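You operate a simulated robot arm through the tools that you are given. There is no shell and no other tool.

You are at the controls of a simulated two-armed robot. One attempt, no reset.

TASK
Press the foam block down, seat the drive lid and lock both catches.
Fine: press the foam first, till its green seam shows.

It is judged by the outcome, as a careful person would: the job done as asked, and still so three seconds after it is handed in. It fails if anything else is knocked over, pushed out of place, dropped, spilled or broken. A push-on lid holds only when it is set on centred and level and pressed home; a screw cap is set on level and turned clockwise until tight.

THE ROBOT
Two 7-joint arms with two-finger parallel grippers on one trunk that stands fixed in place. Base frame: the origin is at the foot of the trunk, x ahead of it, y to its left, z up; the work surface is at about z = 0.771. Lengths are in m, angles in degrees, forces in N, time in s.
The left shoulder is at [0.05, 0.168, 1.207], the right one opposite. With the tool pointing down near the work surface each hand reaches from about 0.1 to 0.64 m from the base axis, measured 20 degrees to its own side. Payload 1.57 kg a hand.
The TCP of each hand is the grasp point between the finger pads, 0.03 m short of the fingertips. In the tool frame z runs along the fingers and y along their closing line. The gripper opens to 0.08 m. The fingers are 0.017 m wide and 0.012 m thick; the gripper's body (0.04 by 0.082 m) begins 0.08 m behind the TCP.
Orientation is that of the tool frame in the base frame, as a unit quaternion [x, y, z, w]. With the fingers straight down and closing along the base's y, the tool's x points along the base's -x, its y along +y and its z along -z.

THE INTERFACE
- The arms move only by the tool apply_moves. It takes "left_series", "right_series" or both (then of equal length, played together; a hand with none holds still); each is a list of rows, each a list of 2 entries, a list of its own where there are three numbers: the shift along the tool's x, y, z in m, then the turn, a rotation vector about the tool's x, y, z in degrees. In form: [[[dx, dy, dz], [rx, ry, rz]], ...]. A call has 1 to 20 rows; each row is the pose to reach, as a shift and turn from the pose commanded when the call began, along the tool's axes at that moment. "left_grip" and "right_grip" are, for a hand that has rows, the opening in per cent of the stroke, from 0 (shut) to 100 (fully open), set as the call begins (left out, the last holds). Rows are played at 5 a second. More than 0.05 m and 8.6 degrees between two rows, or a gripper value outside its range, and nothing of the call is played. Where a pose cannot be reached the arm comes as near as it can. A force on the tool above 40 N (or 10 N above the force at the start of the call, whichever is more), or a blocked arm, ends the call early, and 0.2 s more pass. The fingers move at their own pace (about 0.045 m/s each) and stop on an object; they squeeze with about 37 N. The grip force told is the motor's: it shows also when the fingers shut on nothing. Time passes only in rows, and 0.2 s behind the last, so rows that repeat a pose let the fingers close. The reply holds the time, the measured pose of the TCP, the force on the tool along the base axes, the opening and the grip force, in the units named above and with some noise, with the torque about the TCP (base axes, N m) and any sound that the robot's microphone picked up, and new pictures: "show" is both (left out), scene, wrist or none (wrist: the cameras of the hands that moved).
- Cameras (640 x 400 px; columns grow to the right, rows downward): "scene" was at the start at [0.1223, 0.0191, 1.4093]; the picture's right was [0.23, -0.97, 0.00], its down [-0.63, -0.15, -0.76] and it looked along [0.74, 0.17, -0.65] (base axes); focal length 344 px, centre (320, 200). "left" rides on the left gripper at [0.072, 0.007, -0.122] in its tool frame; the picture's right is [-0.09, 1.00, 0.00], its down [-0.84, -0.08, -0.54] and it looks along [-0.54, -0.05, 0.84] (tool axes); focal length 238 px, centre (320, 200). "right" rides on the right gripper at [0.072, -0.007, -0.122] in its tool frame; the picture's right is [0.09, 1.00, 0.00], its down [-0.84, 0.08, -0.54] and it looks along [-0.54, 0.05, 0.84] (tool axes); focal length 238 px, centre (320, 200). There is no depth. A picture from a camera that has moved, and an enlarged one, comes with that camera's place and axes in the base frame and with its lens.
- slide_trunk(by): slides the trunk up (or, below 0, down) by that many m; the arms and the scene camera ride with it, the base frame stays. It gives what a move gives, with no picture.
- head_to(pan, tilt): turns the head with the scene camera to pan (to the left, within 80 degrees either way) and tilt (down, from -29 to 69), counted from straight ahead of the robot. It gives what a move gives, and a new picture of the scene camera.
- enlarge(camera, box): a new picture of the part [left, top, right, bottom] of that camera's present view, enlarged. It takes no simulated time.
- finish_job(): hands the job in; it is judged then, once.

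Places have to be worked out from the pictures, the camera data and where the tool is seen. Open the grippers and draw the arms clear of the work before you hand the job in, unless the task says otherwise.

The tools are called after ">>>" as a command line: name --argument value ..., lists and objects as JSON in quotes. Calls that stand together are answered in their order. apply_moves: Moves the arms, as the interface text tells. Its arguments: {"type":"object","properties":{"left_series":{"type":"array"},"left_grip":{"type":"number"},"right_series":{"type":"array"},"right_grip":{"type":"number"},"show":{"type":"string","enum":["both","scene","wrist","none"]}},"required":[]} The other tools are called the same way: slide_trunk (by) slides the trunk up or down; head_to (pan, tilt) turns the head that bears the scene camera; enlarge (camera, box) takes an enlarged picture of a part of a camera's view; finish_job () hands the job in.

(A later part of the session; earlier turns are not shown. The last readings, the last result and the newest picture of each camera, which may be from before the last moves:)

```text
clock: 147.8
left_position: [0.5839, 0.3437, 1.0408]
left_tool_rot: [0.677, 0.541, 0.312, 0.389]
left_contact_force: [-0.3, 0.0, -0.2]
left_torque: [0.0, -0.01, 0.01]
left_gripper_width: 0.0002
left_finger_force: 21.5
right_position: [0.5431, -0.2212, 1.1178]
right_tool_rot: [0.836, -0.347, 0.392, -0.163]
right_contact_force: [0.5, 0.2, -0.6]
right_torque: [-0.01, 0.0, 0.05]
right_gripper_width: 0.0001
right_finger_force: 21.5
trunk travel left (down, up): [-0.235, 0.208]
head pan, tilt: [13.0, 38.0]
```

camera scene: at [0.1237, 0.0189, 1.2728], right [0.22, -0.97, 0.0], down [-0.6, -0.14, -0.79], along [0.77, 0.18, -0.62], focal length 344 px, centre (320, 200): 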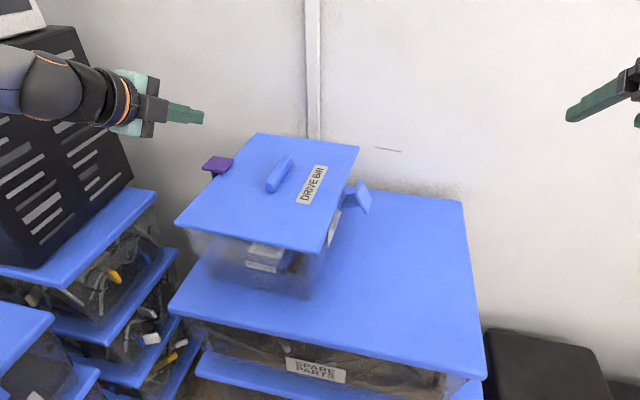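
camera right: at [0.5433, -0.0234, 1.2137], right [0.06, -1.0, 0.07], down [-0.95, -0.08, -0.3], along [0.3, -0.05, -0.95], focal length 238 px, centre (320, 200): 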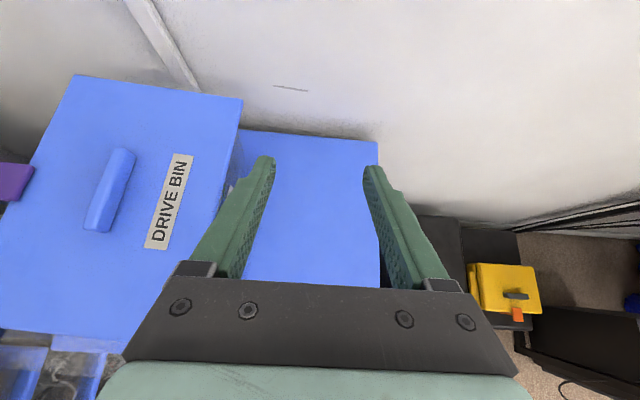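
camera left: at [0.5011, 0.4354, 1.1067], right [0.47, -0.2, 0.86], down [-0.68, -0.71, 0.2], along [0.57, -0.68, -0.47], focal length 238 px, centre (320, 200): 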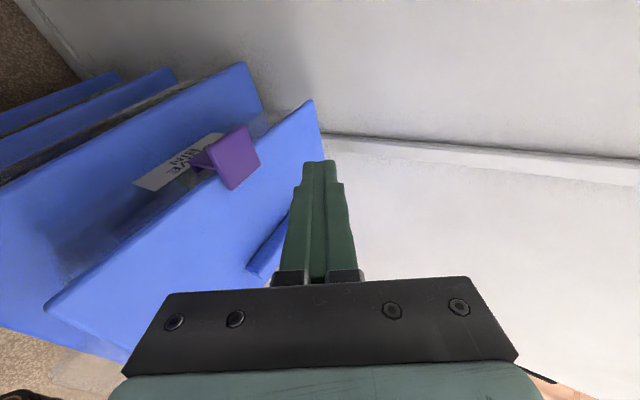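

No reach warning at 225°, so I'll continue to 270°.

>>> apply_moves --right_series '[[[0, 0, 0], [0, 0, 8]], [[0, 0, 0], [0, 0, 16]], [[0, 0, 0], [0, 0, 24]], [[0, 0, 0], [0, 0, 32]], [[0, 0, 0], [0, 0, 40]], [[0, 0, 0], [0, 0, 45]]]' --show "both"

```text
clock: 149.2
left_position: [0.5841, 0.3427, 1.0397]
left_tool_rot: [0.678, 0.54, 0.313, 0.388]
left_contact_force: [-0.8, -0.6, 0.4]
left_torque: [0.0, -0.01, 0.02]
left_gripper_width: 0.0001
left_finger_force: 21.3
right_position: [0.5421, -0.2202, 1.1181]
right_tool_rot: [-0.64, 0.64, -0.299, 0.301]
right_contact_force: [-0.6, 0.0, 0.3]
right_torque: [0.0, -0.02, 0.0]
right_gripper_width: 0.0
right_finger_force: 21.2
trunk travel left (down, up): [-0.235, 0.208]
head pan, tilt: [13.0, 38.0]
camera scene: at [0.1239, 0.0191, 1.2728], right [0.22, -0.97, 0.0], down [-0.6, -0.14, -0.79], along [0.77, 0.18, -0.62], focal length 344 px, centre (320, 200)
camera right: at [0.4548, -0.2929, 1.2009], right [-0.64, -0.09, -0.77], down [-0.47, 0.84, 0.29], along [0.61, 0.54, -0.58], focal length 238 px, centre (320, 200)
```

scene: 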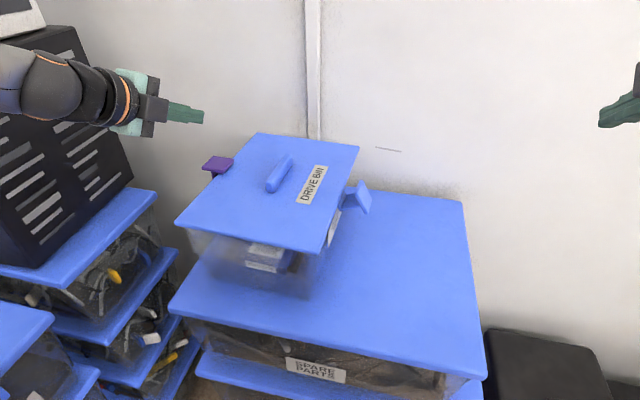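
right: 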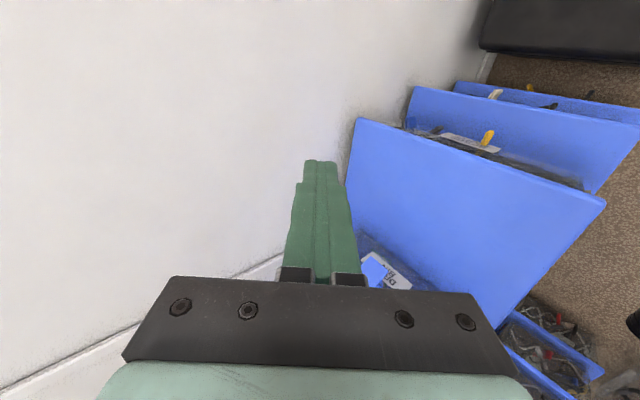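

Spin 270° works, and the camera now looks toward +y from the outside. I'll bring the right hand level beside the bin's right wall to view the blue catch.

>>> apply_moves --right_series '[[[-0.0249, 0.0267, 0.0105], [4.4, -1.44, -0.6]], [[-0.0499, 0.0535, 0.0211], [8.75, -2.9, -1.2]], [[-0.0748, 0.0802, 0.0316], [13.1, -4.3, -1.8]], [[-0.0998, 0.1069, 0.0422], [17.5, -5.8, -2.4]], [[-0.1247, 0.1336, 0.0527], [21.9, -7.2, -3.0]], [[-0.1496, 0.1604, 0.0632], [26.25, -8.65, -3.6]], [[-0.1746, 0.1871, 0.0738], [30.6, -10.1, -4.2]], [[-0.1995, 0.2138, 0.0843], [35, -11.54, -4.85]], [[-0.1995, 0.2138, 0.0843], [35, -11.54, -4.85]]]' --show "both"

>>> enlarge --camera "right" --box '[200, 60, 440, 240]'

```text
clock: 151.2
left_position: [0.5841, 0.3428, 1.039]
left_tool_rot: [0.677, 0.54, 0.313, 0.39]
left_contact_force: [0.0, -0.8, 0.4]
left_torque: [0.01, -0.02, 0.0]
left_gripper_width: 0.0001
left_finger_force: 21.3
right_position: [0.4898, -0.0481, 1.0673]
right_tool_rot: [0.602, -0.47, 0.405, -0.502]
right_contact_force: [0.1, -0.8, 0.1]
right_torque: [-0.01, -0.01, 0.01]
right_gripper_width: 0.0001
right_finger_force: 21.5
right hand out of reach, approached as far as the arm can: row 5, 6, 7, 8, 9
trunk travel left (down, up): [-0.235, 0.208]
head pan, tilt: [13.0, 38.0]
camera scene: at [0.124, 0.0192, 1.2728], right [0.23, -0.97, 0.0], down [-0.6, -0.14, -0.79], along [0.77, 0.18, -0.62], focal length 344 px, centre (320, 200)
camera right: at [0.3913, -0.1456, 1.0957], right [-0.14, -0.14, -0.98], down [-0.72, 0.69, 0.0], along [0.68, 0.71, -0.2], focal length 238 px, centre (320, 200)
```

scene: 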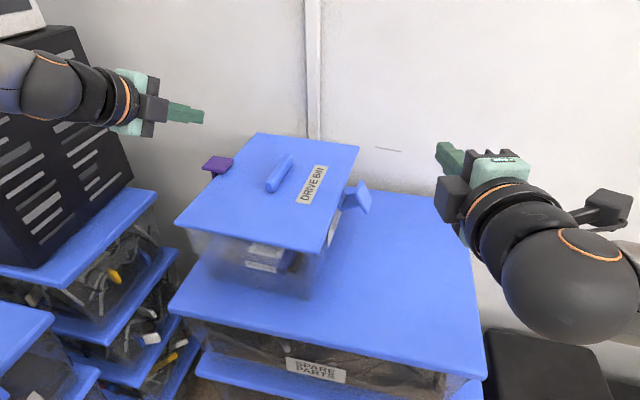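
right: 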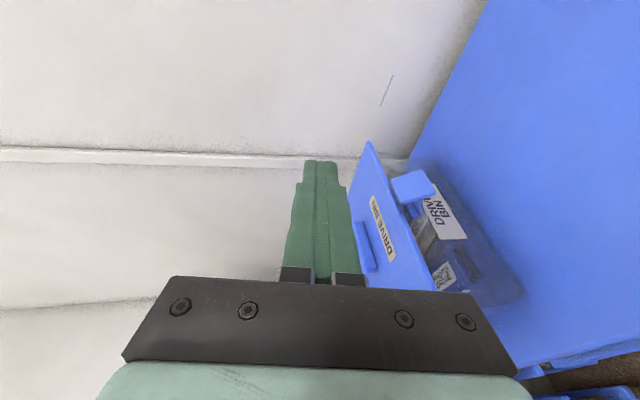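

```text
2.22 times, centred on (320, 150) of right
camera zoom: at [0.3913, -0.1456, 1.0957], right [-0.14, -0.14, -0.98], down [-0.72, 0.69, 0.0], along [0.68, 0.71, -0.2], focal length 530 px, centre (320, 311)
```

zoom: 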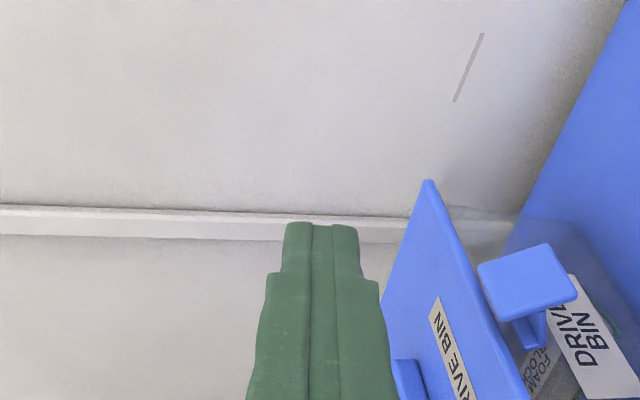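

The blue catch is in view from the outside, but the right arm can't get lower at this trunk height. I'll park the left hand back and higher, then lower the trunk 10 cm.

>>> apply_moves --left_series '[[[0.0, 0.01, -0.035], [0, 0, 0]], [[0.005, 0.0, -0.075], [0, 0, 0]], [[0.01, -0.015, -0.115], [0, 0, 0]], [[0.015, -0.03, -0.155], [0, 0, 0]], [[0.019, -0.0425, -0.1935], [0, 0, 0]]]' --show "none"

>>> slide_trunk --by -0.1

```text
clock: 152.4
left_position: [0.4039, 0.4034, 1.0988]
left_tool_rot: [0.677, 0.541, 0.312, 0.389]
left_contact_force: [-0.1, 0.6, 0.2]
left_torque: [0.0, 0.02, 0.01]
left_gripper_width: 0.0
left_finger_force: 21.4
right_position: [0.4904, -0.0486, 1.067]
right_tool_rot: [0.603, -0.471, 0.405, -0.501]
right_contact_force: [0.2, -0.2, -0.3]
right_torque: [-0.01, 0.0, -0.01]
right_gripper_width: 0.0
right_finger_force: 21.3
trunk travel left (down, up): [-0.235, 0.208]
head pan, tilt: [13.0, 38.0]
```

```text
clock: 153.7
left_position: [0.4044, 0.403, 1.0001]
left_tool_rot: [0.677, 0.54, 0.313, 0.389]
left_contact_force: [-0.4, 0.4, 0.5]
left_torque: [0.02, -0.04, -0.01]
left_gripper_width: 0.0
left_finger_force: 21.2
right_position: [0.4888, -0.0484, 0.9667]
right_tool_rot: [0.603, -0.471, 0.405, -0.501]
right_contact_force: [0.1, -0.8, 0.4]
right_torque: [-0.02, -0.01, 0.01]
right_gripper_width: 0.0001
right_finger_force: 20.7
trunk travel left (down, up): [-0.135, 0.308]
head pan, tilt: [13.0, 38.0]
```

>>> apply_moves --right_series '[[[0.0007, 0.0312, 0.0102], [0, 0, 0]], [[0.0013, 0.0624, 0.0204], [0, 0, 0]], [[0.0013, 0.0624, 0.0204], [0, 0, 0]]]' --show "both"

>>> enlarge --camera "right" --box '[200, 60, 440, 240]'

```text
clock: 154.5
left_position: [0.4042, 0.4017, 1.0007]
left_tool_rot: [0.677, 0.54, 0.313, 0.389]
left_contact_force: [1.3, -0.7, -0.7]
left_torque: [0.01, -0.03, 0.01]
left_gripper_width: 0.0004
left_finger_force: 21.0
right_position: [0.505, -0.0584, 0.9586]
right_tool_rot: [0.606, -0.472, 0.403, -0.498]
right_contact_force: [0.5, 0.4, -1.0]
right_torque: [0.0, -0.01, 0.0]
right_gripper_width: 0.0
right_finger_force: 21.2
right hand out of reach, approached as far as the arm can: row 1, 2, 3
trunk travel left (down, up): [-0.135, 0.308]
head pan, tilt: [13.0, 38.0]
camera scene: at [0.124, 0.0191, 1.1728], right [0.22, -0.97, 0.0], down [-0.6, -0.14, -0.79], along [0.77, 0.18, -0.62], focal length 344 px, centre (320, 200)
camera right: at [0.4069, -0.1547, 0.99], right [-0.15, -0.15, -0.98], down [-0.72, 0.69, 0.01], along [0.67, 0.71, -0.21], focal length 238 px, centre (320, 200)
```

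scene: 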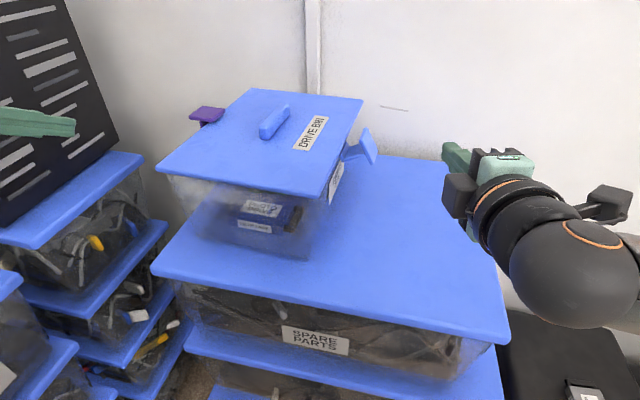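
right: 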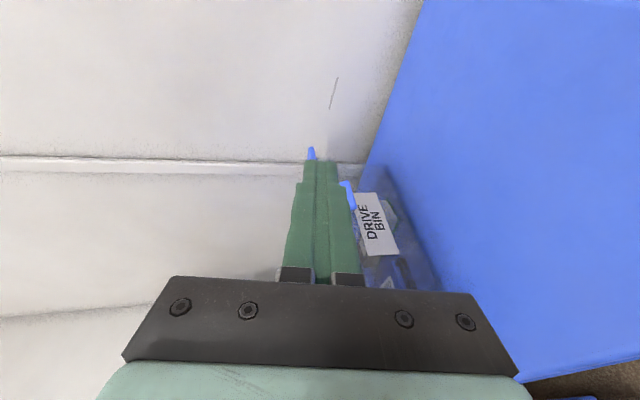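

```text
2.22 times, centred on (320, 150) of right
camera zoom: at [0.4069, -0.1547, 0.99], right [-0.15, -0.15, -0.98], down [-0.72, 0.69, 0.01], along [0.67, 0.71, -0.21], focal length 530 px, centre (320, 311)
```

zoom: 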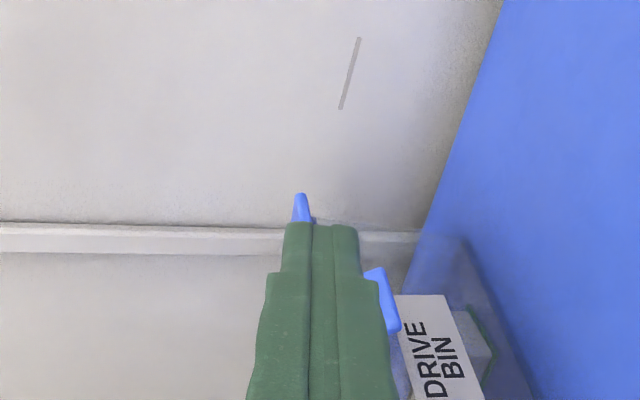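

Still limited by height relative to the shoulder, so I'll lower the trunk another 8 cm; both hands stay in free space.

>>> slide_trunk --by -0.08

>>> apply_moves --right_series '[[[0, 0, 0], [0, 0, 0]]]' --show "both"

>>> enlarge --camera "right" --box '[200, 60, 440, 240]'

```text
clock: 155.7
left_position: [0.4042, 0.402, 0.9204]
left_tool_rot: [0.677, 0.541, 0.313, 0.388]
left_contact_force: [0.0, -0.6, 0.6]
left_torque: [-0.02, -0.02, 0.0]
left_gripper_width: 0.0
left_finger_force: 20.6
right_position: [0.5042, -0.0577, 0.8806]
right_tool_rot: [0.606, -0.471, 0.403, -0.498]
right_contact_force: [0.1, 0.1, -0.9]
right_torque: [0.05, 0.0, -0.01]
right_gripper_width: 0.0
right_finger_force: 20.5
trunk travel left (down, up): [-0.055, 0.388]
head pan, tilt: [13.0, 38.0]
```

```text
clock: 156.1
left_position: [0.4053, 0.4034, 0.9202]
left_tool_rot: [0.677, 0.541, 0.312, 0.389]
left_contact_force: [-0.3, 0.5, 0.0]
left_torque: [-0.02, 0.0, -0.01]
left_gripper_width: 0.0001
left_finger_force: 20.9
right_position: [0.504, -0.0588, 0.881]
right_tool_rot: [0.605, -0.472, 0.402, -0.499]
right_contact_force: [0.1, -0.5, -0.4]
right_torque: [0.03, 0.05, -0.05]
right_gripper_width: 0.0002
right_finger_force: 21.6
trunk travel left (down, up): [-0.055, 0.388]
head pan, tilt: [13.0, 38.0]
camera scene: at [0.1239, 0.0191, 1.0928], right [0.23, -0.97, 0.0], down [-0.6, -0.14, -0.79], along [0.77, 0.18, -0.62], focal length 344 px, centre (320, 200)
camera right: at [0.4067, -0.1546, 0.9102], right [-0.15, -0.15, -0.98], down [-0.72, 0.69, 0.01], along [0.67, 0.71, -0.21], focal length 238 px, centre (320, 200)
```

scene: 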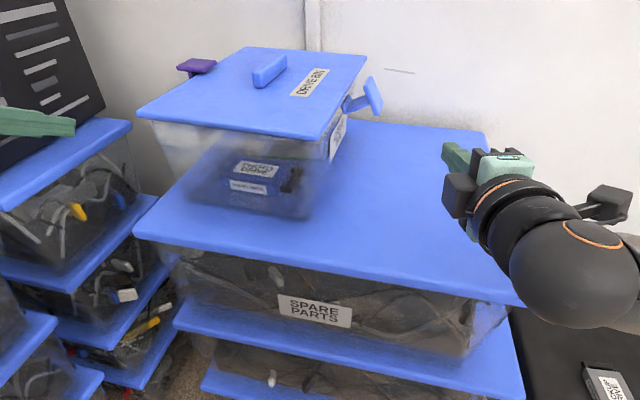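
right: 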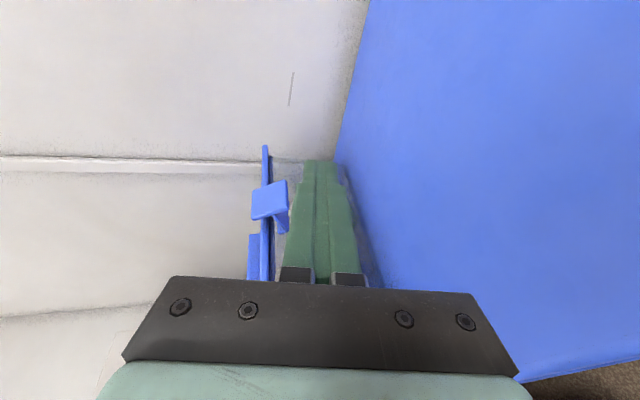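

```text
2.22 times, centred on (320, 150) of right
camera zoom: at [0.4067, -0.1546, 0.9102], right [-0.15, -0.15, -0.98], down [-0.72, 0.69, 0.01], along [0.67, 0.71, -0.21], focal length 530 px, centre (320, 311)
```

zoom: 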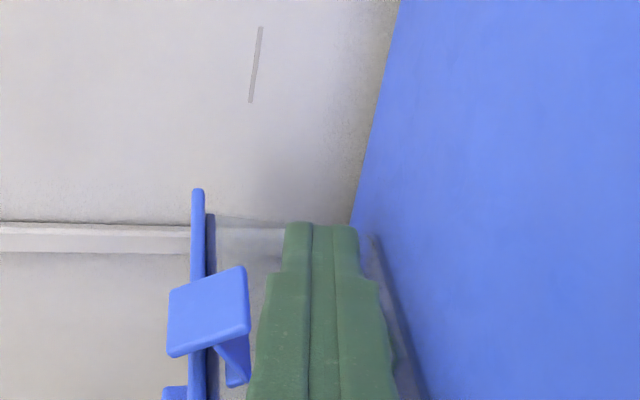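

I have a clear view of the blue catch and the right edge of the lid. I'll zoom in to check whether the lip is inside on this side too.

>>> enlarge --camera "right" --box '[240, 130, 320, 200]'

>>> enlarge --camera "right" --box '[230, 180, 310, 280]'

>>> enlarge --camera "scene" --box '[120, 40, 400, 230]'

```text
5.71 times, centred on (280, 165) of right
camera zoom: at [0.4067, -0.1546, 0.9102], right [-0.15, -0.15, -0.98], down [-0.72, 0.69, 0.01], along [0.67, 0.71, -0.21], focal length 1362 px, centre (549, 400)
```

zoom: 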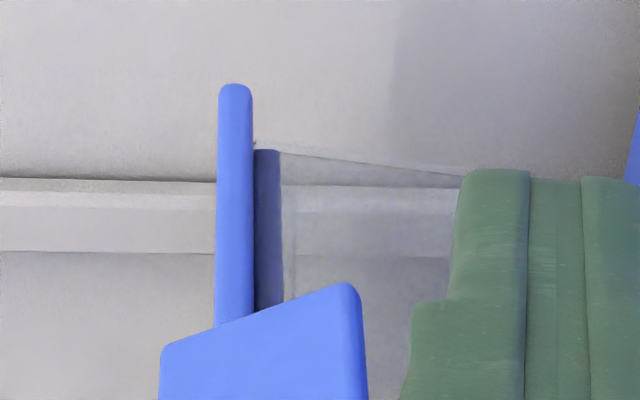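

```text
4.00 times, centred on (270, 230) of right
camera zoom: at [0.4067, -0.1546, 0.9102], right [-0.15, -0.15, -0.98], down [-0.72, 0.69, 0.01], along [0.67, 0.71, -0.21], focal length 953 px, centre (520, 80)
```

zoom: 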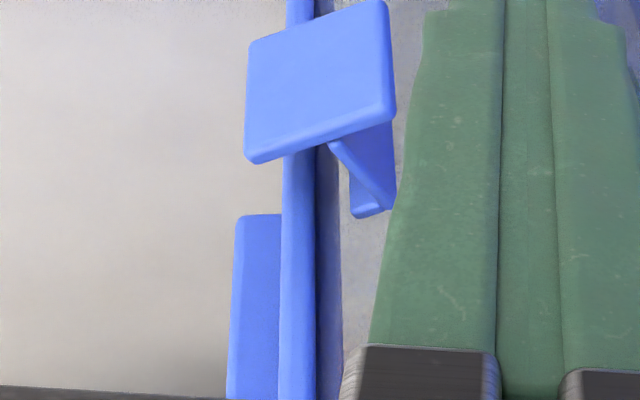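

```text
2.11 times, centred on (260, 135) of scene
camera zoom: at [0.1239, 0.0191, 1.0928], right [0.23, -0.97, 0.0], down [-0.6, -0.14, -0.79], along [0.77, 0.18, -0.62], focal length 725 px, centre (446, 337)
```

zoom: 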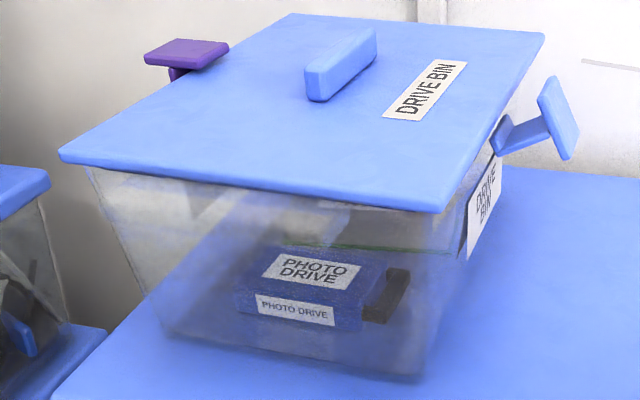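

On this side too the wall's corner edge runs right up to the plate, so the lid is seated all round. The blue catch mirrors the other: hinge about (y 0.085, z 0.894), arm junction (0.052, 0.906). I'll line up the right fingers and slide only the narrow tips under its arm.

>>> apply_moves --right_series '[[[-0.032, -0.0064, 0.0086], [0, 0, 0]], [[-0.064, -0.0129, 0.0172], [0, 0, 0]], [[-0.0958, -0.0193, 0.0258], [0, 0, 0]], [[-0.0958, -0.0193, 0.0258], [0, 0, 0]]]' --show "wrist"

>>> enlarge --camera "right" --box '[200, 60, 440, 240]'

```text
clock: 157.1
left_position: [0.4042, 0.4027, 0.9207]
left_tool_rot: [0.677, 0.541, 0.313, 0.389]
left_contact_force: [0.3, -0.4, -0.5]
left_torque: [0.02, -0.01, -0.02]
left_gripper_width: 0.0
left_finger_force: 21.7
right_position: [0.5101, 0.0417, 0.8944]
right_tool_rot: [0.607, -0.474, 0.402, -0.496]
right_contact_force: [0.5, -0.1, 0.0]
right_torque: [0.01, 0.02, 0.02]
right_gripper_width: 0.0003
right_finger_force: 21.4
trunk travel left (down, up): [-0.055, 0.388]
head pan, tilt: [13.0, 38.0]
camera right: at [0.4124, -0.0545, 0.9244], right [-0.15, -0.15, -0.98], down [-0.72, 0.69, 0.01], along [0.67, 0.71, -0.21], focal length 238 px, centre (320, 200)
```

right: 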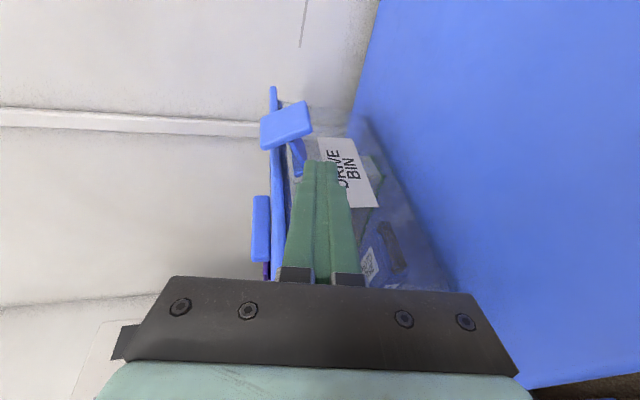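

```text
2.22 times, centred on (320, 150) of right
camera zoom: at [0.4124, -0.0545, 0.9244], right [-0.15, -0.15, -0.98], down [-0.72, 0.69, 0.01], along [0.67, 0.71, -0.21], focal length 530 px, centre (320, 311)
```

zoom: 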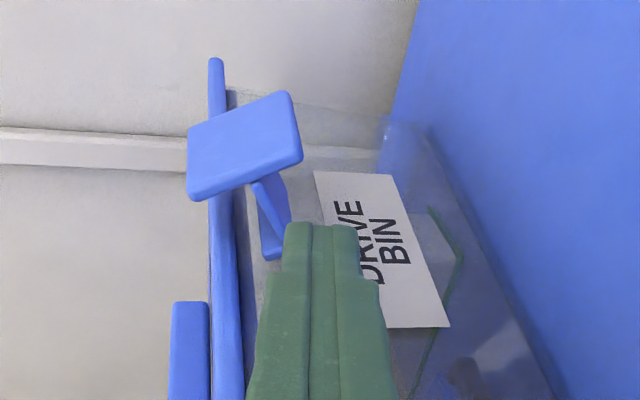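

>>> apply_moves --right_series '[[[0, 0, 0.025], [0, 0, 0]], [[0, 0, 0.05], [0, 0, 0]], [[0, 0, 0.07], [0, 0, 0]], [[0, 0, 0.07], [0, 0, 0]]]' --show "both"

>>> enlarge --camera "right" --box '[200, 60, 440, 240]'

```text
clock: 158.1
left_position: [0.4044, 0.4025, 0.9199]
left_tool_rot: [0.677, 0.54, 0.313, 0.389]
left_contact_force: [-0.7, -0.2, 0.1]
left_torque: [-0.01, -0.02, 0.02]
left_gripper_width: 0.0
left_finger_force: 20.7
right_position: [0.5777, 0.0575, 0.8837]
right_tool_rot: [0.609, -0.473, 0.401, -0.496]
right_contact_force: [-0.5, -0.1, -0.1]
right_torque: [-0.02, 0.0, 0.0]
right_gripper_width: 0.0
right_finger_force: 21.4
right hand out of reach, approached as far as the arm can: row 3
trunk travel left (down, up): [-0.055, 0.388]
head pan, tilt: [13.0, 38.0]
camera scene: at [0.1239, 0.0191, 1.0928], right [0.23, -0.97, 0.0], down [-0.6, -0.14, -0.79], along [0.77, 0.18, -0.62], focal length 344 px, centre (320, 200)
camera right: at [0.4805, -0.0389, 0.9143], right [-0.16, -0.15, -0.98], down [-0.73, 0.69, 0.01], along [0.67, 0.71, -0.22], focal length 238 px, centre (320, 200)
```

scene: 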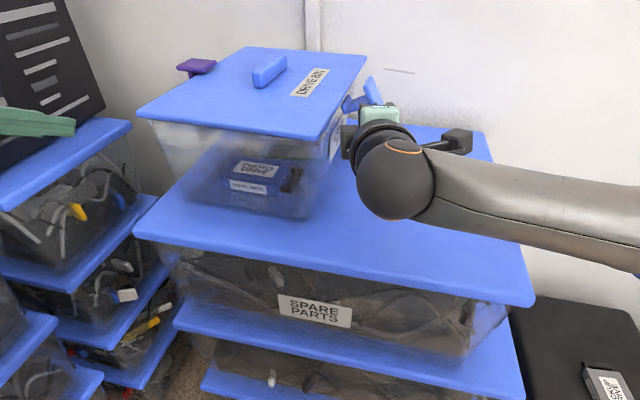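
right: 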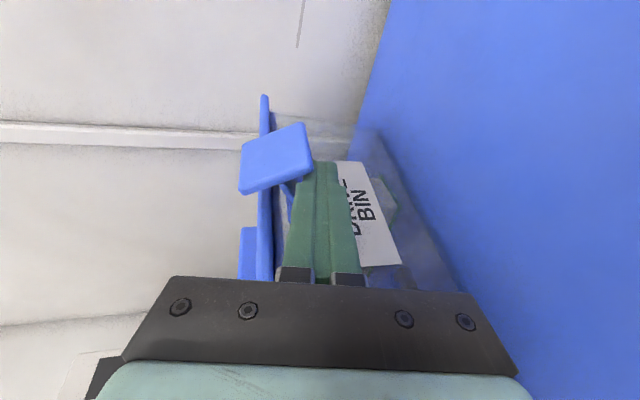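

```text
2.22 times, centred on (320, 150) of right
camera zoom: at [0.4805, -0.0389, 0.9143], right [-0.16, -0.15, -0.98], down [-0.73, 0.69, 0.01], along [0.67, 0.71, -0.22], focal length 530 px, centre (320, 311)
```

zoom: 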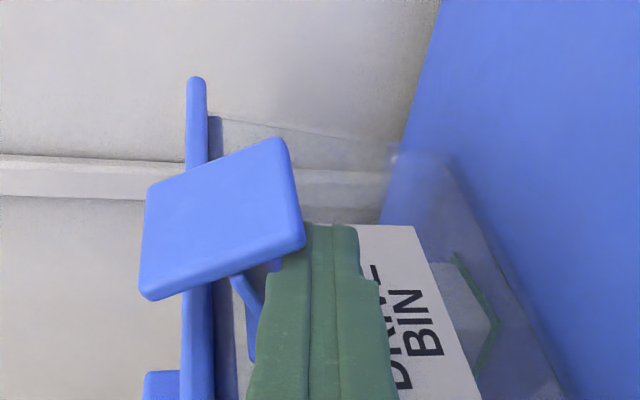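

The narrow tips are under the blue catch's arm without contact. I'll lift through the first part of the arc, keeping close to the wall so I don't pull the bin.

>>> apply_moves --right_series '[[[0.0009, -0.0068, -0.0015], [0, 0, 0]], [[0.002, -0.0097, -0.0023], [0, 0, 0]], [[0.002, -0.0135, -0.003], [0, 0, 0]], [[0.0019, -0.017, -0.0037], [0, 0, 0]], [[0.0019, -0.017, -0.0037], [0, 0, 0]]]' --show "both"

>>> enlarge --camera "right" --box '[200, 60, 440, 240]'

```text
clock: 159.3
left_position: [0.4046, 0.4028, 0.9203]
left_tool_rot: [0.677, 0.541, 0.312, 0.39]
left_contact_force: [0.1, -0.4, 0.7]
left_torque: [0.0, -0.02, 0.0]
left_gripper_width: 0.0
left_finger_force: 21.2
right_position: [0.5773, 0.0572, 0.8989]
right_tool_rot: [0.604, -0.474, 0.403, -0.498]
right_contact_force: [-0.1, -1.1, 0.0]
right_torque: [0.03, -0.01, -0.02]
right_gripper_width: 0.0002
right_finger_force: 21.0
trunk travel left (down, up): [-0.055, 0.388]
head pan, tilt: [13.0, 38.0]
camera scene: at [0.124, 0.0191, 1.0928], right [0.22, -0.97, 0.0], down [-0.6, -0.14, -0.79], along [0.77, 0.18, -0.62], focal length 344 px, centre (320, 200)
camera right: at [0.4798, -0.0408, 0.9282], right [-0.15, -0.15, -0.98], down [-0.72, 0.69, 0.01], along [0.67, 0.71, -0.21], focal length 238 px, centre (320, 200)
```

scene: 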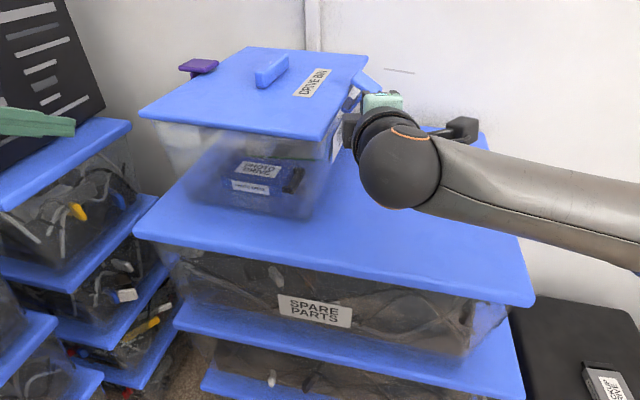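
right: 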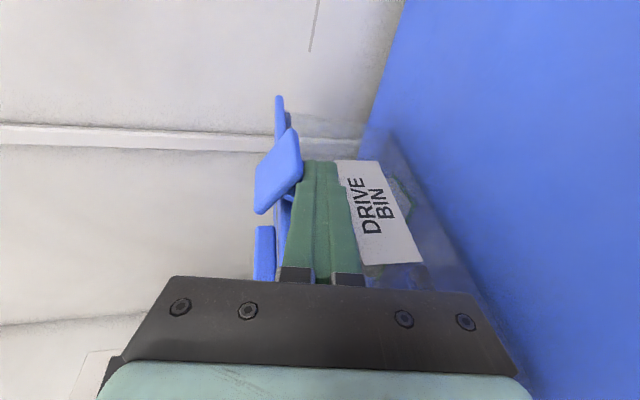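

```text
2.22 times, centred on (320, 150) of right
camera zoom: at [0.4798, -0.0408, 0.9282], right [-0.15, -0.15, -0.98], down [-0.72, 0.69, 0.01], along [0.67, 0.71, -0.21], focal length 530 px, centre (320, 311)
```

zoom: 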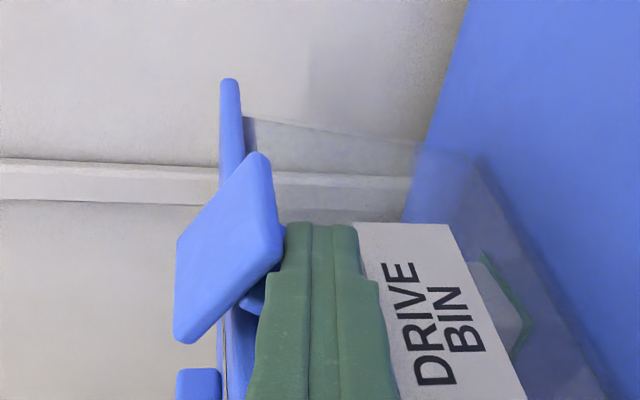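

The catch is rotating smoothly (about 48°) with almost no force, and the bin hasn't moved. Continuing the arc up and slightly inward.

>>> apply_moves --right_series '[[[-0.0015, -0.0038, -0.0004], [0, 0, 0]], [[-0.0029, -0.0075, -0.0007], [0, 0, 0]], [[-0.0047, -0.0082, -0.0004], [0, 0, 0]], [[-0.0064, -0.0089, -0.0001], [0, 0, 0]], [[-0.0064, -0.0089, -0.0001], [0, 0, 0]]]' --show "both"

>>> enlarge --camera "right" --box '[200, 60, 440, 240]'

```text
clock: 160.5
left_position: [0.4039, 0.4024, 0.9196]
left_tool_rot: [0.677, 0.541, 0.312, 0.39]
left_contact_force: [0.4, 0.2, -0.3]
left_torque: [-0.01, 0.0, -0.05]
left_gripper_width: 0.0
left_finger_force: 21.5
right_position: [0.578, 0.0635, 0.9073]
right_tool_rot: [0.606, -0.472, 0.402, -0.499]
right_contact_force: [-0.1, 0.0, 0.0]
right_torque: [0.03, -0.03, 0.04]
right_gripper_width: 0.0
right_finger_force: 21.6
trunk travel left (down, up): [-0.055, 0.388]
head pan, tilt: [13.0, 38.0]
camera scene: at [0.1239, 0.0191, 1.0928], right [0.23, -0.97, 0.0], down [-0.6, -0.14, -0.79], along [0.77, 0.18, -0.62], focal length 344 px, centre (320, 200)
camera right: at [0.4796, -0.0341, 0.9364], right [-0.15, -0.15, -0.98], down [-0.72, 0.69, 0.01], along [0.67, 0.71, -0.21], focal length 238 px, centre (320, 200)
```

scene: 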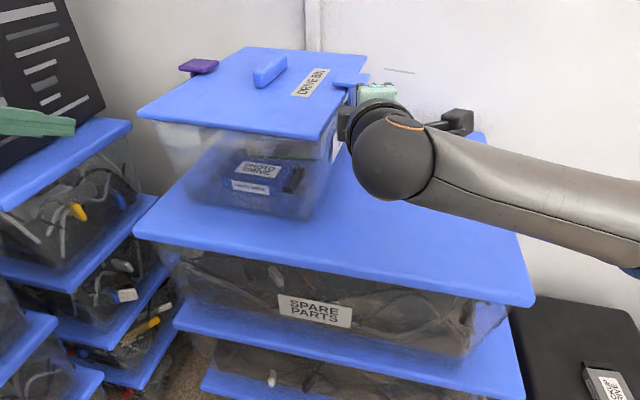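
right: 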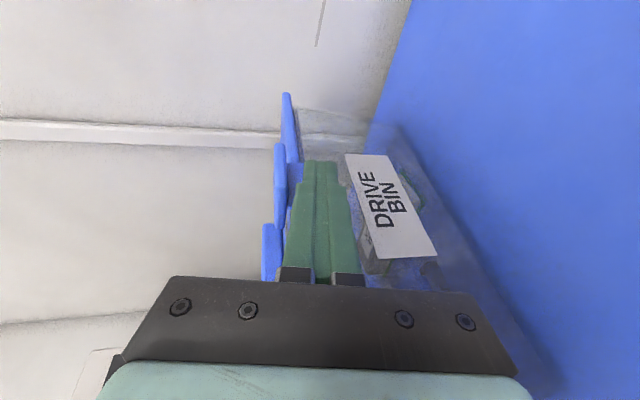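

```text
2.22 times, centred on (320, 150) of right
camera zoom: at [0.4796, -0.0341, 0.9364], right [-0.15, -0.15, -0.98], down [-0.72, 0.69, 0.01], along [0.67, 0.71, -0.21], focal length 530 px, centre (320, 311)
```

zoom: 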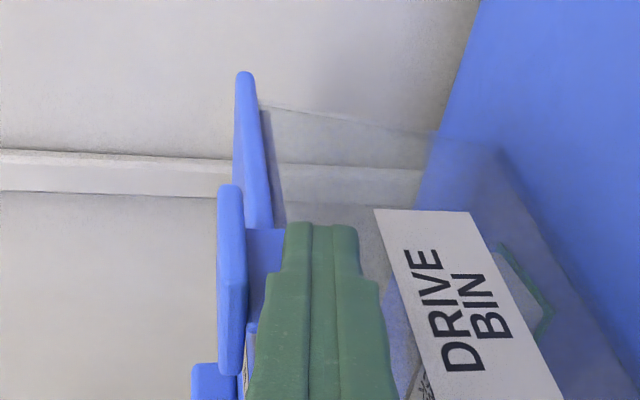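

The blue hook has swung flat over the lid edge with no residual force, as if it snapped past centre. I'll withdraw the fingers down and outward, then back, and inspect it.

>>> apply_moves --right_series '[[[0.002, 0.004, 0.0007], [0, 0, 0]], [[0.002, 0.0197, 0.0038], [0, 0, 0]], [[0.02, 0.0222, 0.0], [0, 0, 0]], [[0.0386, 0.0222, -0.0052], [0, 0, 0]], [[0.0386, 0.0222, -0.045], [0, 0, 0]], [[0.0386, 0.0222, -0.07], [0, 0, 0]]]' --show "both"

>>> enlarge --camera "right" --box '[200, 60, 440, 240]'

>>> enlarge --camera "scene" --box '[120, 30, 420, 230]'

```text
clock: 161.9
left_position: [0.4049, 0.404, 0.9207]
left_tool_rot: [0.677, 0.541, 0.312, 0.389]
left_contact_force: [-0.5, 0.5, 0.3]
left_torque: [-0.04, 0.0, -0.03]
left_gripper_width: 0.0
left_finger_force: 21.1
right_position: [0.5152, 0.0079, 0.8989]
right_tool_rot: [0.605, -0.472, 0.403, -0.499]
right_contact_force: [-0.6, -0.1, -0.5]
right_torque: [-0.01, 0.01, 0.0]
right_gripper_width: 0.0002
right_finger_force: 21.1
trunk travel left (down, up): [-0.055, 0.388]
head pan, tilt: [13.0, 38.0]
camera scene: at [0.1239, 0.0191, 1.0928], right [0.22, -0.97, 0.0], down [-0.6, -0.14, -0.79], along [0.77, 0.18, -0.62], focal length 344 px, centre (320, 200)
camera right: at [0.417, -0.0884, 0.9284], right [-0.15, -0.15, -0.98], down [-0.72, 0.69, 0.01], along [0.67, 0.71, -0.21], focal length 238 px, centre (320, 200)
```

scene: 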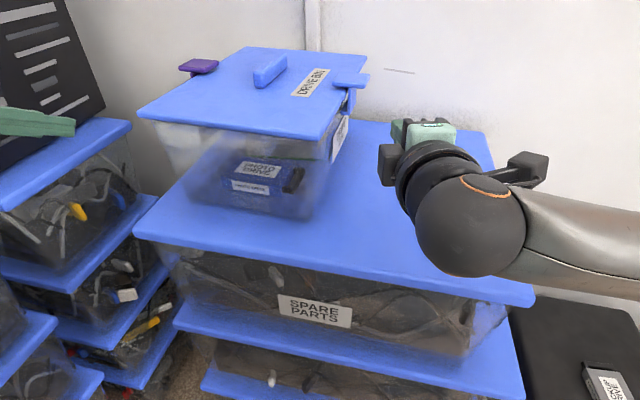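
right: 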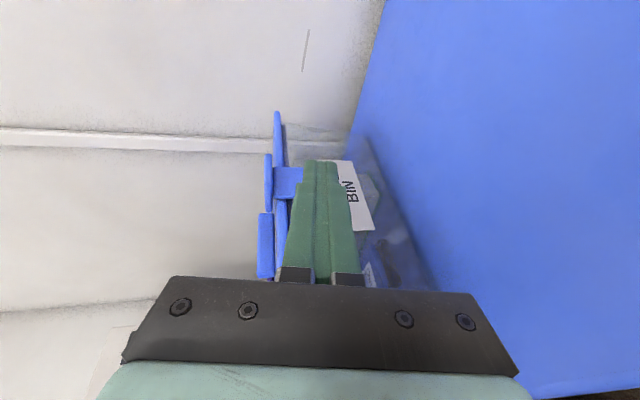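

```text
2.22 times, centred on (320, 150) of right
camera zoom: at [0.417, -0.0884, 0.9284], right [-0.15, -0.15, -0.98], down [-0.72, 0.69, 0.01], along [0.67, 0.71, -0.21], focal length 530 px, centre (320, 311)
```

zoom: 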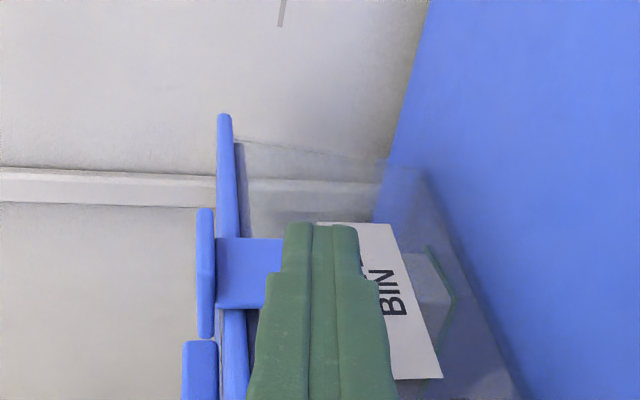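

```text
2.00 times, centred on (270, 130) of scene
camera zoom: at [0.1239, 0.0191, 1.0928], right [0.22, -0.97, 0.0], down [-0.6, -0.14, -0.79], along [0.77, 0.18, -0.62], focal length 689 px, centre (420, 340)
```

zoom: 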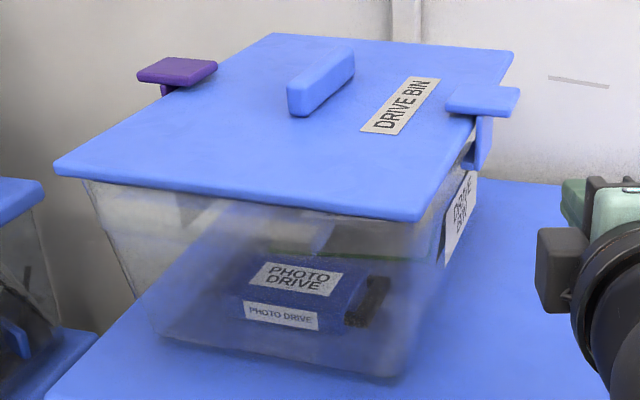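

Both hooks now lie flat over the lid edges and the lid is level (top about z=0.922 on both sides). I'll check the purple side from the left camera at its present place, and the right camera's view of the blue hook.

>>> apply_moves --left_series '[[[0, 0, 0], [0, 0, 0]]]' --show "wrist"

>>> enlarge --camera "left" --box '[180, 40, 420, 220]'

>>> enlarge --camera "scene" --box '[170, 40, 260, 110]'

>>> enlarge --camera "scene" --box '[310, 50, 400, 120]'

```text
clock: 162.3
left_position: [0.4041, 0.4027, 0.921]
left_tool_rot: [0.677, 0.541, 0.313, 0.39]
left_contact_force: [0.2, -0.6, -0.7]
left_torque: [0.04, 0.01, 0.0]
left_gripper_width: 0.0
left_finger_force: 21.1
right_position: [0.5158, 0.008, 0.8984]
right_tool_rot: [0.605, -0.473, 0.403, -0.499]
right_contact_force: [-0.2, 0.2, -0.9]
right_torque: [0.0, -0.02, 0.02]
right_gripper_width: 0.0
right_finger_force: 21.2
trunk travel left (down, up): [-0.055, 0.388]
head pan, tilt: [13.0, 38.0]
camera left: at [0.3212, 0.4952, 0.9876], right [0.47, -0.2, 0.86], down [-0.68, -0.71, 0.2], along [0.57, -0.68, -0.47], focal length 238 px, centre (320, 200)
```

left: 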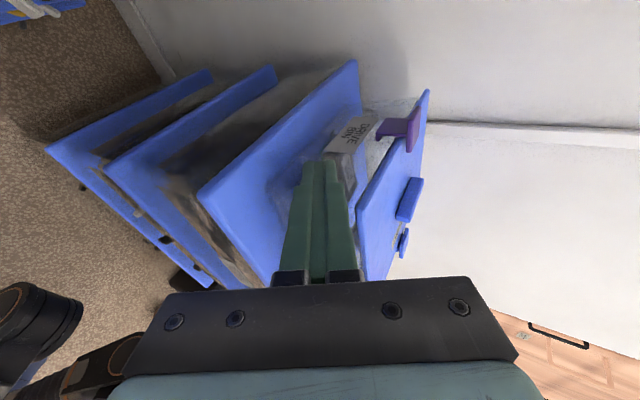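

```text
2.22 times, centred on (300, 130) of left
camera zoom: at [0.3212, 0.4952, 0.9876], right [0.47, -0.2, 0.86], down [-0.68, -0.71, 0.2], along [0.57, -0.68, -0.47], focal length 530 px, centre (364, 356)
```

zoom: 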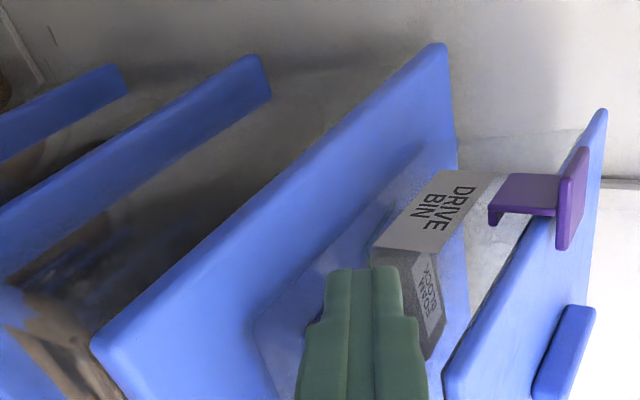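

```text
5.71 times, centred on (215, 75) of scene
camera zoom: at [0.1239, 0.0191, 1.0928], right [0.22, -0.97, 0.0], down [-0.6, -0.14, -0.79], along [0.77, 0.18, -0.62], focal length 1968 px, centre (920, 914)
```

zoom: 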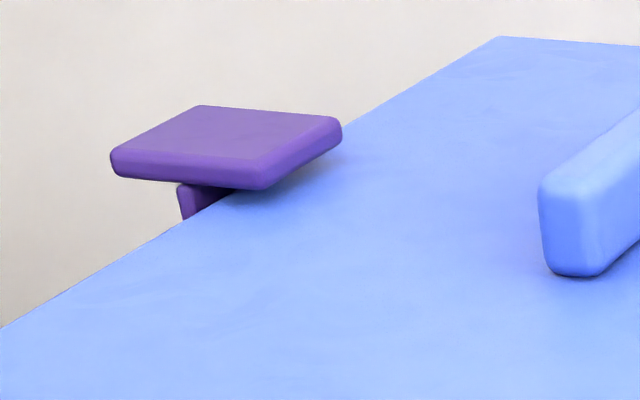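

```text
5.71 times, centred on (355, 85) of scene
camera zoom: at [0.1239, 0.0191, 1.0928], right [0.22, -0.97, 0.0], down [-0.6, -0.14, -0.79], along [0.77, 0.18, -0.62], focal length 1968 px, centre (120, 857)
```

zoom: 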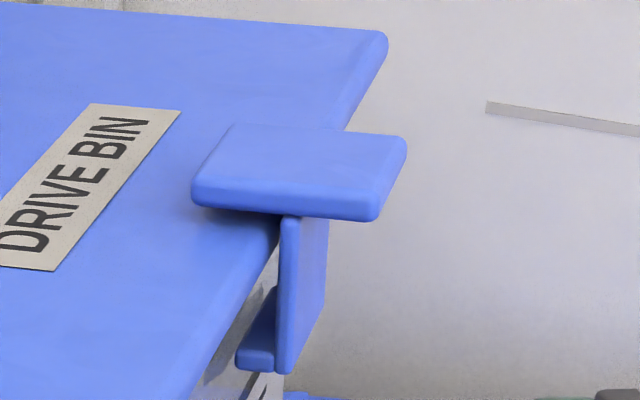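

Both hook plates are level at z≈0.931–0.933 over the lid top (about 0.922), the arms are upright, and the foam's seam still shows green through the wall. I'll draw both hands clear and open the grippers.

>>> apply_moves --right_series '[[[0.03, -0.005, -0.02], [0, 0, 0]], [[0.065, -0.015, -0.045], [0, 0, 0]], [[0.1, -0.03, -0.065], [0, 0, 0]], [[0.135, -0.045, -0.085], [0, 0, 0]], [[0.16, -0.06, -0.1], [0, 0, 0]], [[0.1851, -0.0769, -0.1118], [0, 0, 0]], [[0.1851, -0.0769, -0.1118], [0, 0, 0]]]' --left_series '[[[0.003, 0.0155, -0.0135], [0, 0, 0]], [[0.005, 0.031, -0.027], [0, 0, 0]], [[0.008, 0.046, -0.04], [0, 0, 0]], [[0.01, 0.061, -0.054], [0, 0, 0]], [[0.013, 0.077, -0.067], [0, 0, 0]], [[0.0154, 0.0919, -0.0807], [0, 0, 0]], [[0.0154, 0.0919, -0.0807], [0, 0, 0]]]' --show "both"

```text
clock: 163.9
left_position: [0.3842, 0.4231, 1.0409]
left_tool_rot: [0.677, 0.541, 0.313, 0.389]
left_contact_force: [0.8, 0.3, 0.7]
left_torque: [0.01, -0.02, 0.01]
left_gripper_width: 0.0002
left_finger_force: 21.0
right_position: [0.4634, -0.1929, 0.9973]
right_tool_rot: [0.606, -0.472, 0.402, -0.498]
right_contact_force: [0.0, -0.4, -0.1]
right_torque: [0.02, -0.02, 0.02]
right_gripper_width: 0.0
right_finger_force: 21.7
trunk travel left (down, up): [-0.055, 0.388]
head pan, tilt: [13.0, 38.0]
camera scene: at [0.1238, 0.019, 1.0928], right [0.22, -0.97, 0.0], down [-0.6, -0.14, -0.79], along [0.77, 0.18, -0.62], focal length 344 px, centre (320, 200)
camera right: at [0.366, -0.29, 1.0267], right [-0.15, -0.15, -0.98], down [-0.72, 0.69, 0.01], along [0.67, 0.71, -0.21], focal length 238 px, centre (320, 200)
camera left: at [0.3012, 0.515, 1.1083], right [0.47, -0.2, 0.86], down [-0.68, -0.71, 0.2], along [0.57, -0.68, -0.47], focal length 238 px, centre (320, 200)
```

scene: 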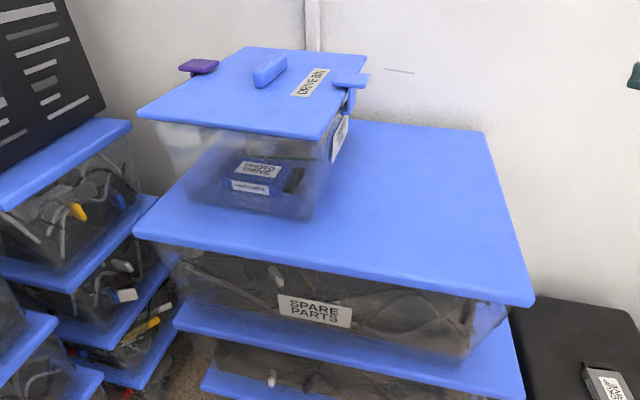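
right: 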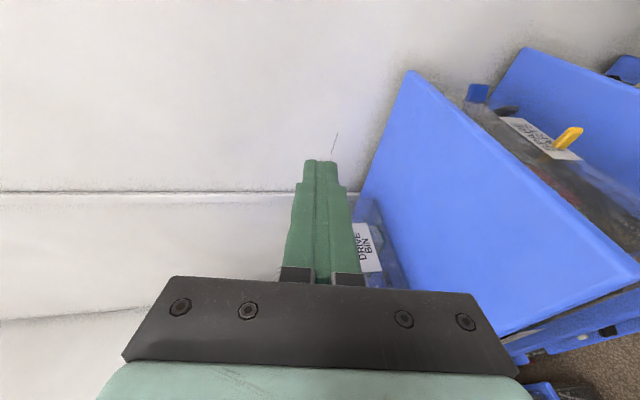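
left: 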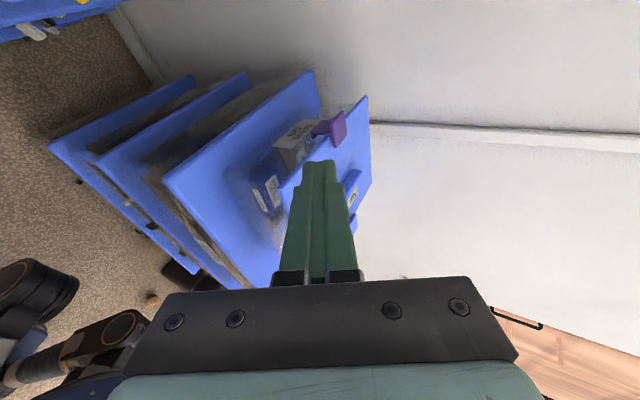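

Both hands are clear. I'll open both grippers here and take a final close look at the finished bin.

>>> apply_moves --left_series '[[[0, 0.01, -0.01], [0, 0, 0]], [[0, 0.02, -0.02], [0, 0, 0]], [[0, 0.03, -0.03], [0, 0, 0]], [[0, 0.03, -0.03], [0, 0, 0]], [[0, 0.03, -0.03], [0, 0, 0]]]' --right_series '[[[0.02, -0.01, -0.01], [0, 0, 0]], [[0.04, -0.02, -0.02], [0, 0, 0]], [[0.05, -0.03, -0.03], [0, 0, 0]], [[0.05, -0.03, -0.03], [0, 0, 0]], [[0.05, -0.03, -0.03], [0, 0, 0]]]' --left_grip 100 --right_grip 100 --show "scene"

>>> enlarge --camera "scene" --box '[120, 30, 400, 230]'

>>> enlarge --camera "scene" --box '[200, 120, 360, 220]'

```text
clock: 165.1
left_position: [0.373, 0.4247, 1.0803]
left_tool_rot: [0.677, 0.541, 0.312, 0.39]
left_contact_force: [-0.6, 0.1, -0.2]
left_torque: [-0.01, 0.01, 0.03]
left_gripper_width: 0.0801
left_finger_force: 0.0
right_position: [0.4511, -0.2468, 1.0335]
right_tool_rot: [0.605, -0.472, 0.403, -0.498]
right_contact_force: [0.0, -0.7, 0.7]
right_torque: [0.01, -0.02, 0.04]
right_gripper_width: 0.08
right_finger_force: 0.1
trunk travel left (down, up): [-0.055, 0.388]
head pan, tilt: [13.0, 38.0]
camera scene: at [0.1239, 0.0191, 1.0928], right [0.22, -0.97, 0.0], down [-0.6, -0.14, -0.79], along [0.77, 0.18, -0.62], focal length 344 px, centre (320, 200)
```

scene: 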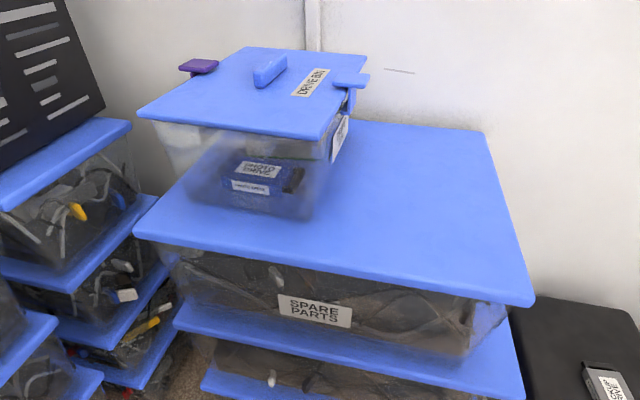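

```text
2.00 times, centred on (260, 130) of scene
camera zoom: at [0.1239, 0.0191, 1.0928], right [0.22, -0.97, 0.0], down [-0.6, -0.14, -0.79], along [0.77, 0.18, -0.62], focal length 689 px, centre (440, 340)
```

zoom: 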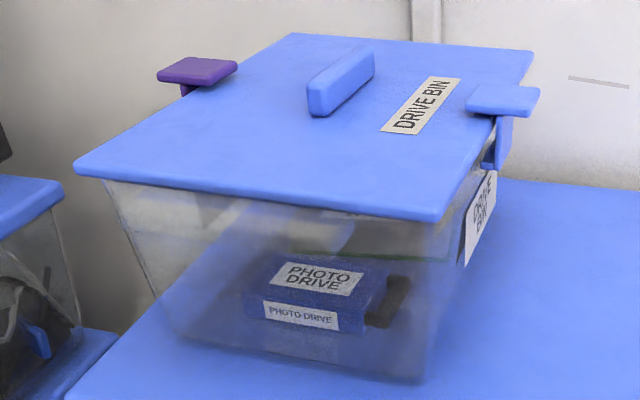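

```text
4.00 times, centred on (280, 170) of scene
camera zoom: at [0.1239, 0.0191, 1.0928], right [0.22, -0.97, 0.0], down [-0.6, -0.14, -0.79], along [0.77, 0.18, -0.62], focal length 1378 px, centre (480, 320)
```

zoom: 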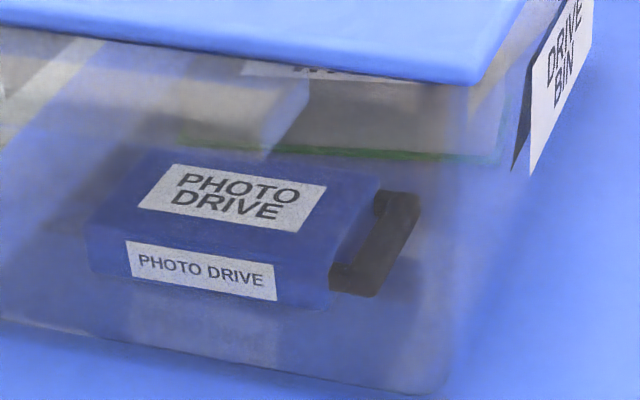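

All looks right, but since I had eased the lid up slightly after its firm press, I'll press it home once more at the handle with closed left fingers before handing in. Moving over the handle now.

>>> apply_moves --left_series '[[[-0.0232, 0.0158, 0.0339], [0, 0, 0]], [[-0.0464, 0.0315, 0.0677], [0, 0, 0]], [[-0.0696, 0.0473, 0.1016], [0, 0, 0]], [[-0.0928, 0.0631, 0.1355], [0, 0, 0]], [[-0.116, 0.0788, 0.1693], [0, 0, 0]], [[-0.1392, 0.0946, 0.2032], [0, 0, 0]], [[-0.1497, 0.078, 0.2345], [0, 0, 0]], [[-0.1602, 0.0615, 0.2657], [0, 0, 0]], [[-0.1602, 0.0615, 0.2657], [0, 0, 0]]]' --left_grip 0 --show "both"

```text
clock: 167.1
left_position: [0.5935, 0.2111, 0.9996]
left_tool_rot: [0.677, 0.54, 0.313, 0.389]
left_contact_force: [1.0, 0.3, -0.8]
left_torque: [0.0, -0.04, -0.02]
left_gripper_width: 0.0
left_finger_force: 21.6
right_position: [0.4517, -0.2461, 1.034]
right_tool_rot: [0.606, -0.473, 0.402, -0.498]
right_contact_force: [0.1, 0.3, 0.5]
right_torque: [-0.03, 0.01, 0.0]
right_gripper_width: 0.0799
right_finger_force: 0.1
trunk travel left (down, up): [-0.055, 0.388]
head pan, tilt: [13.0, 38.0]
camera scene: at [0.1241, 0.0191, 1.0928], right [0.22, -0.97, 0.0], down [-0.6, -0.14, -0.79], along [0.77, 0.18, -0.62], focal length 344 px, centre (320, 200)
camera left: at [0.5108, 0.3037, 1.0675], right [0.47, -0.2, 0.86], down [-0.68, -0.7, 0.2], along [0.57, -0.68, -0.46], focal length 238 px, centre (320, 200)
```

scene: 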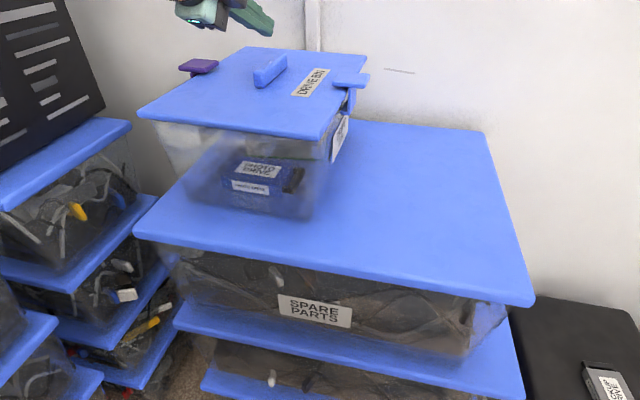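
left: 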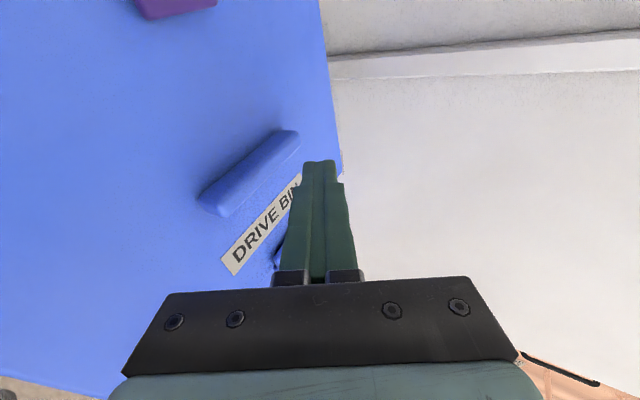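

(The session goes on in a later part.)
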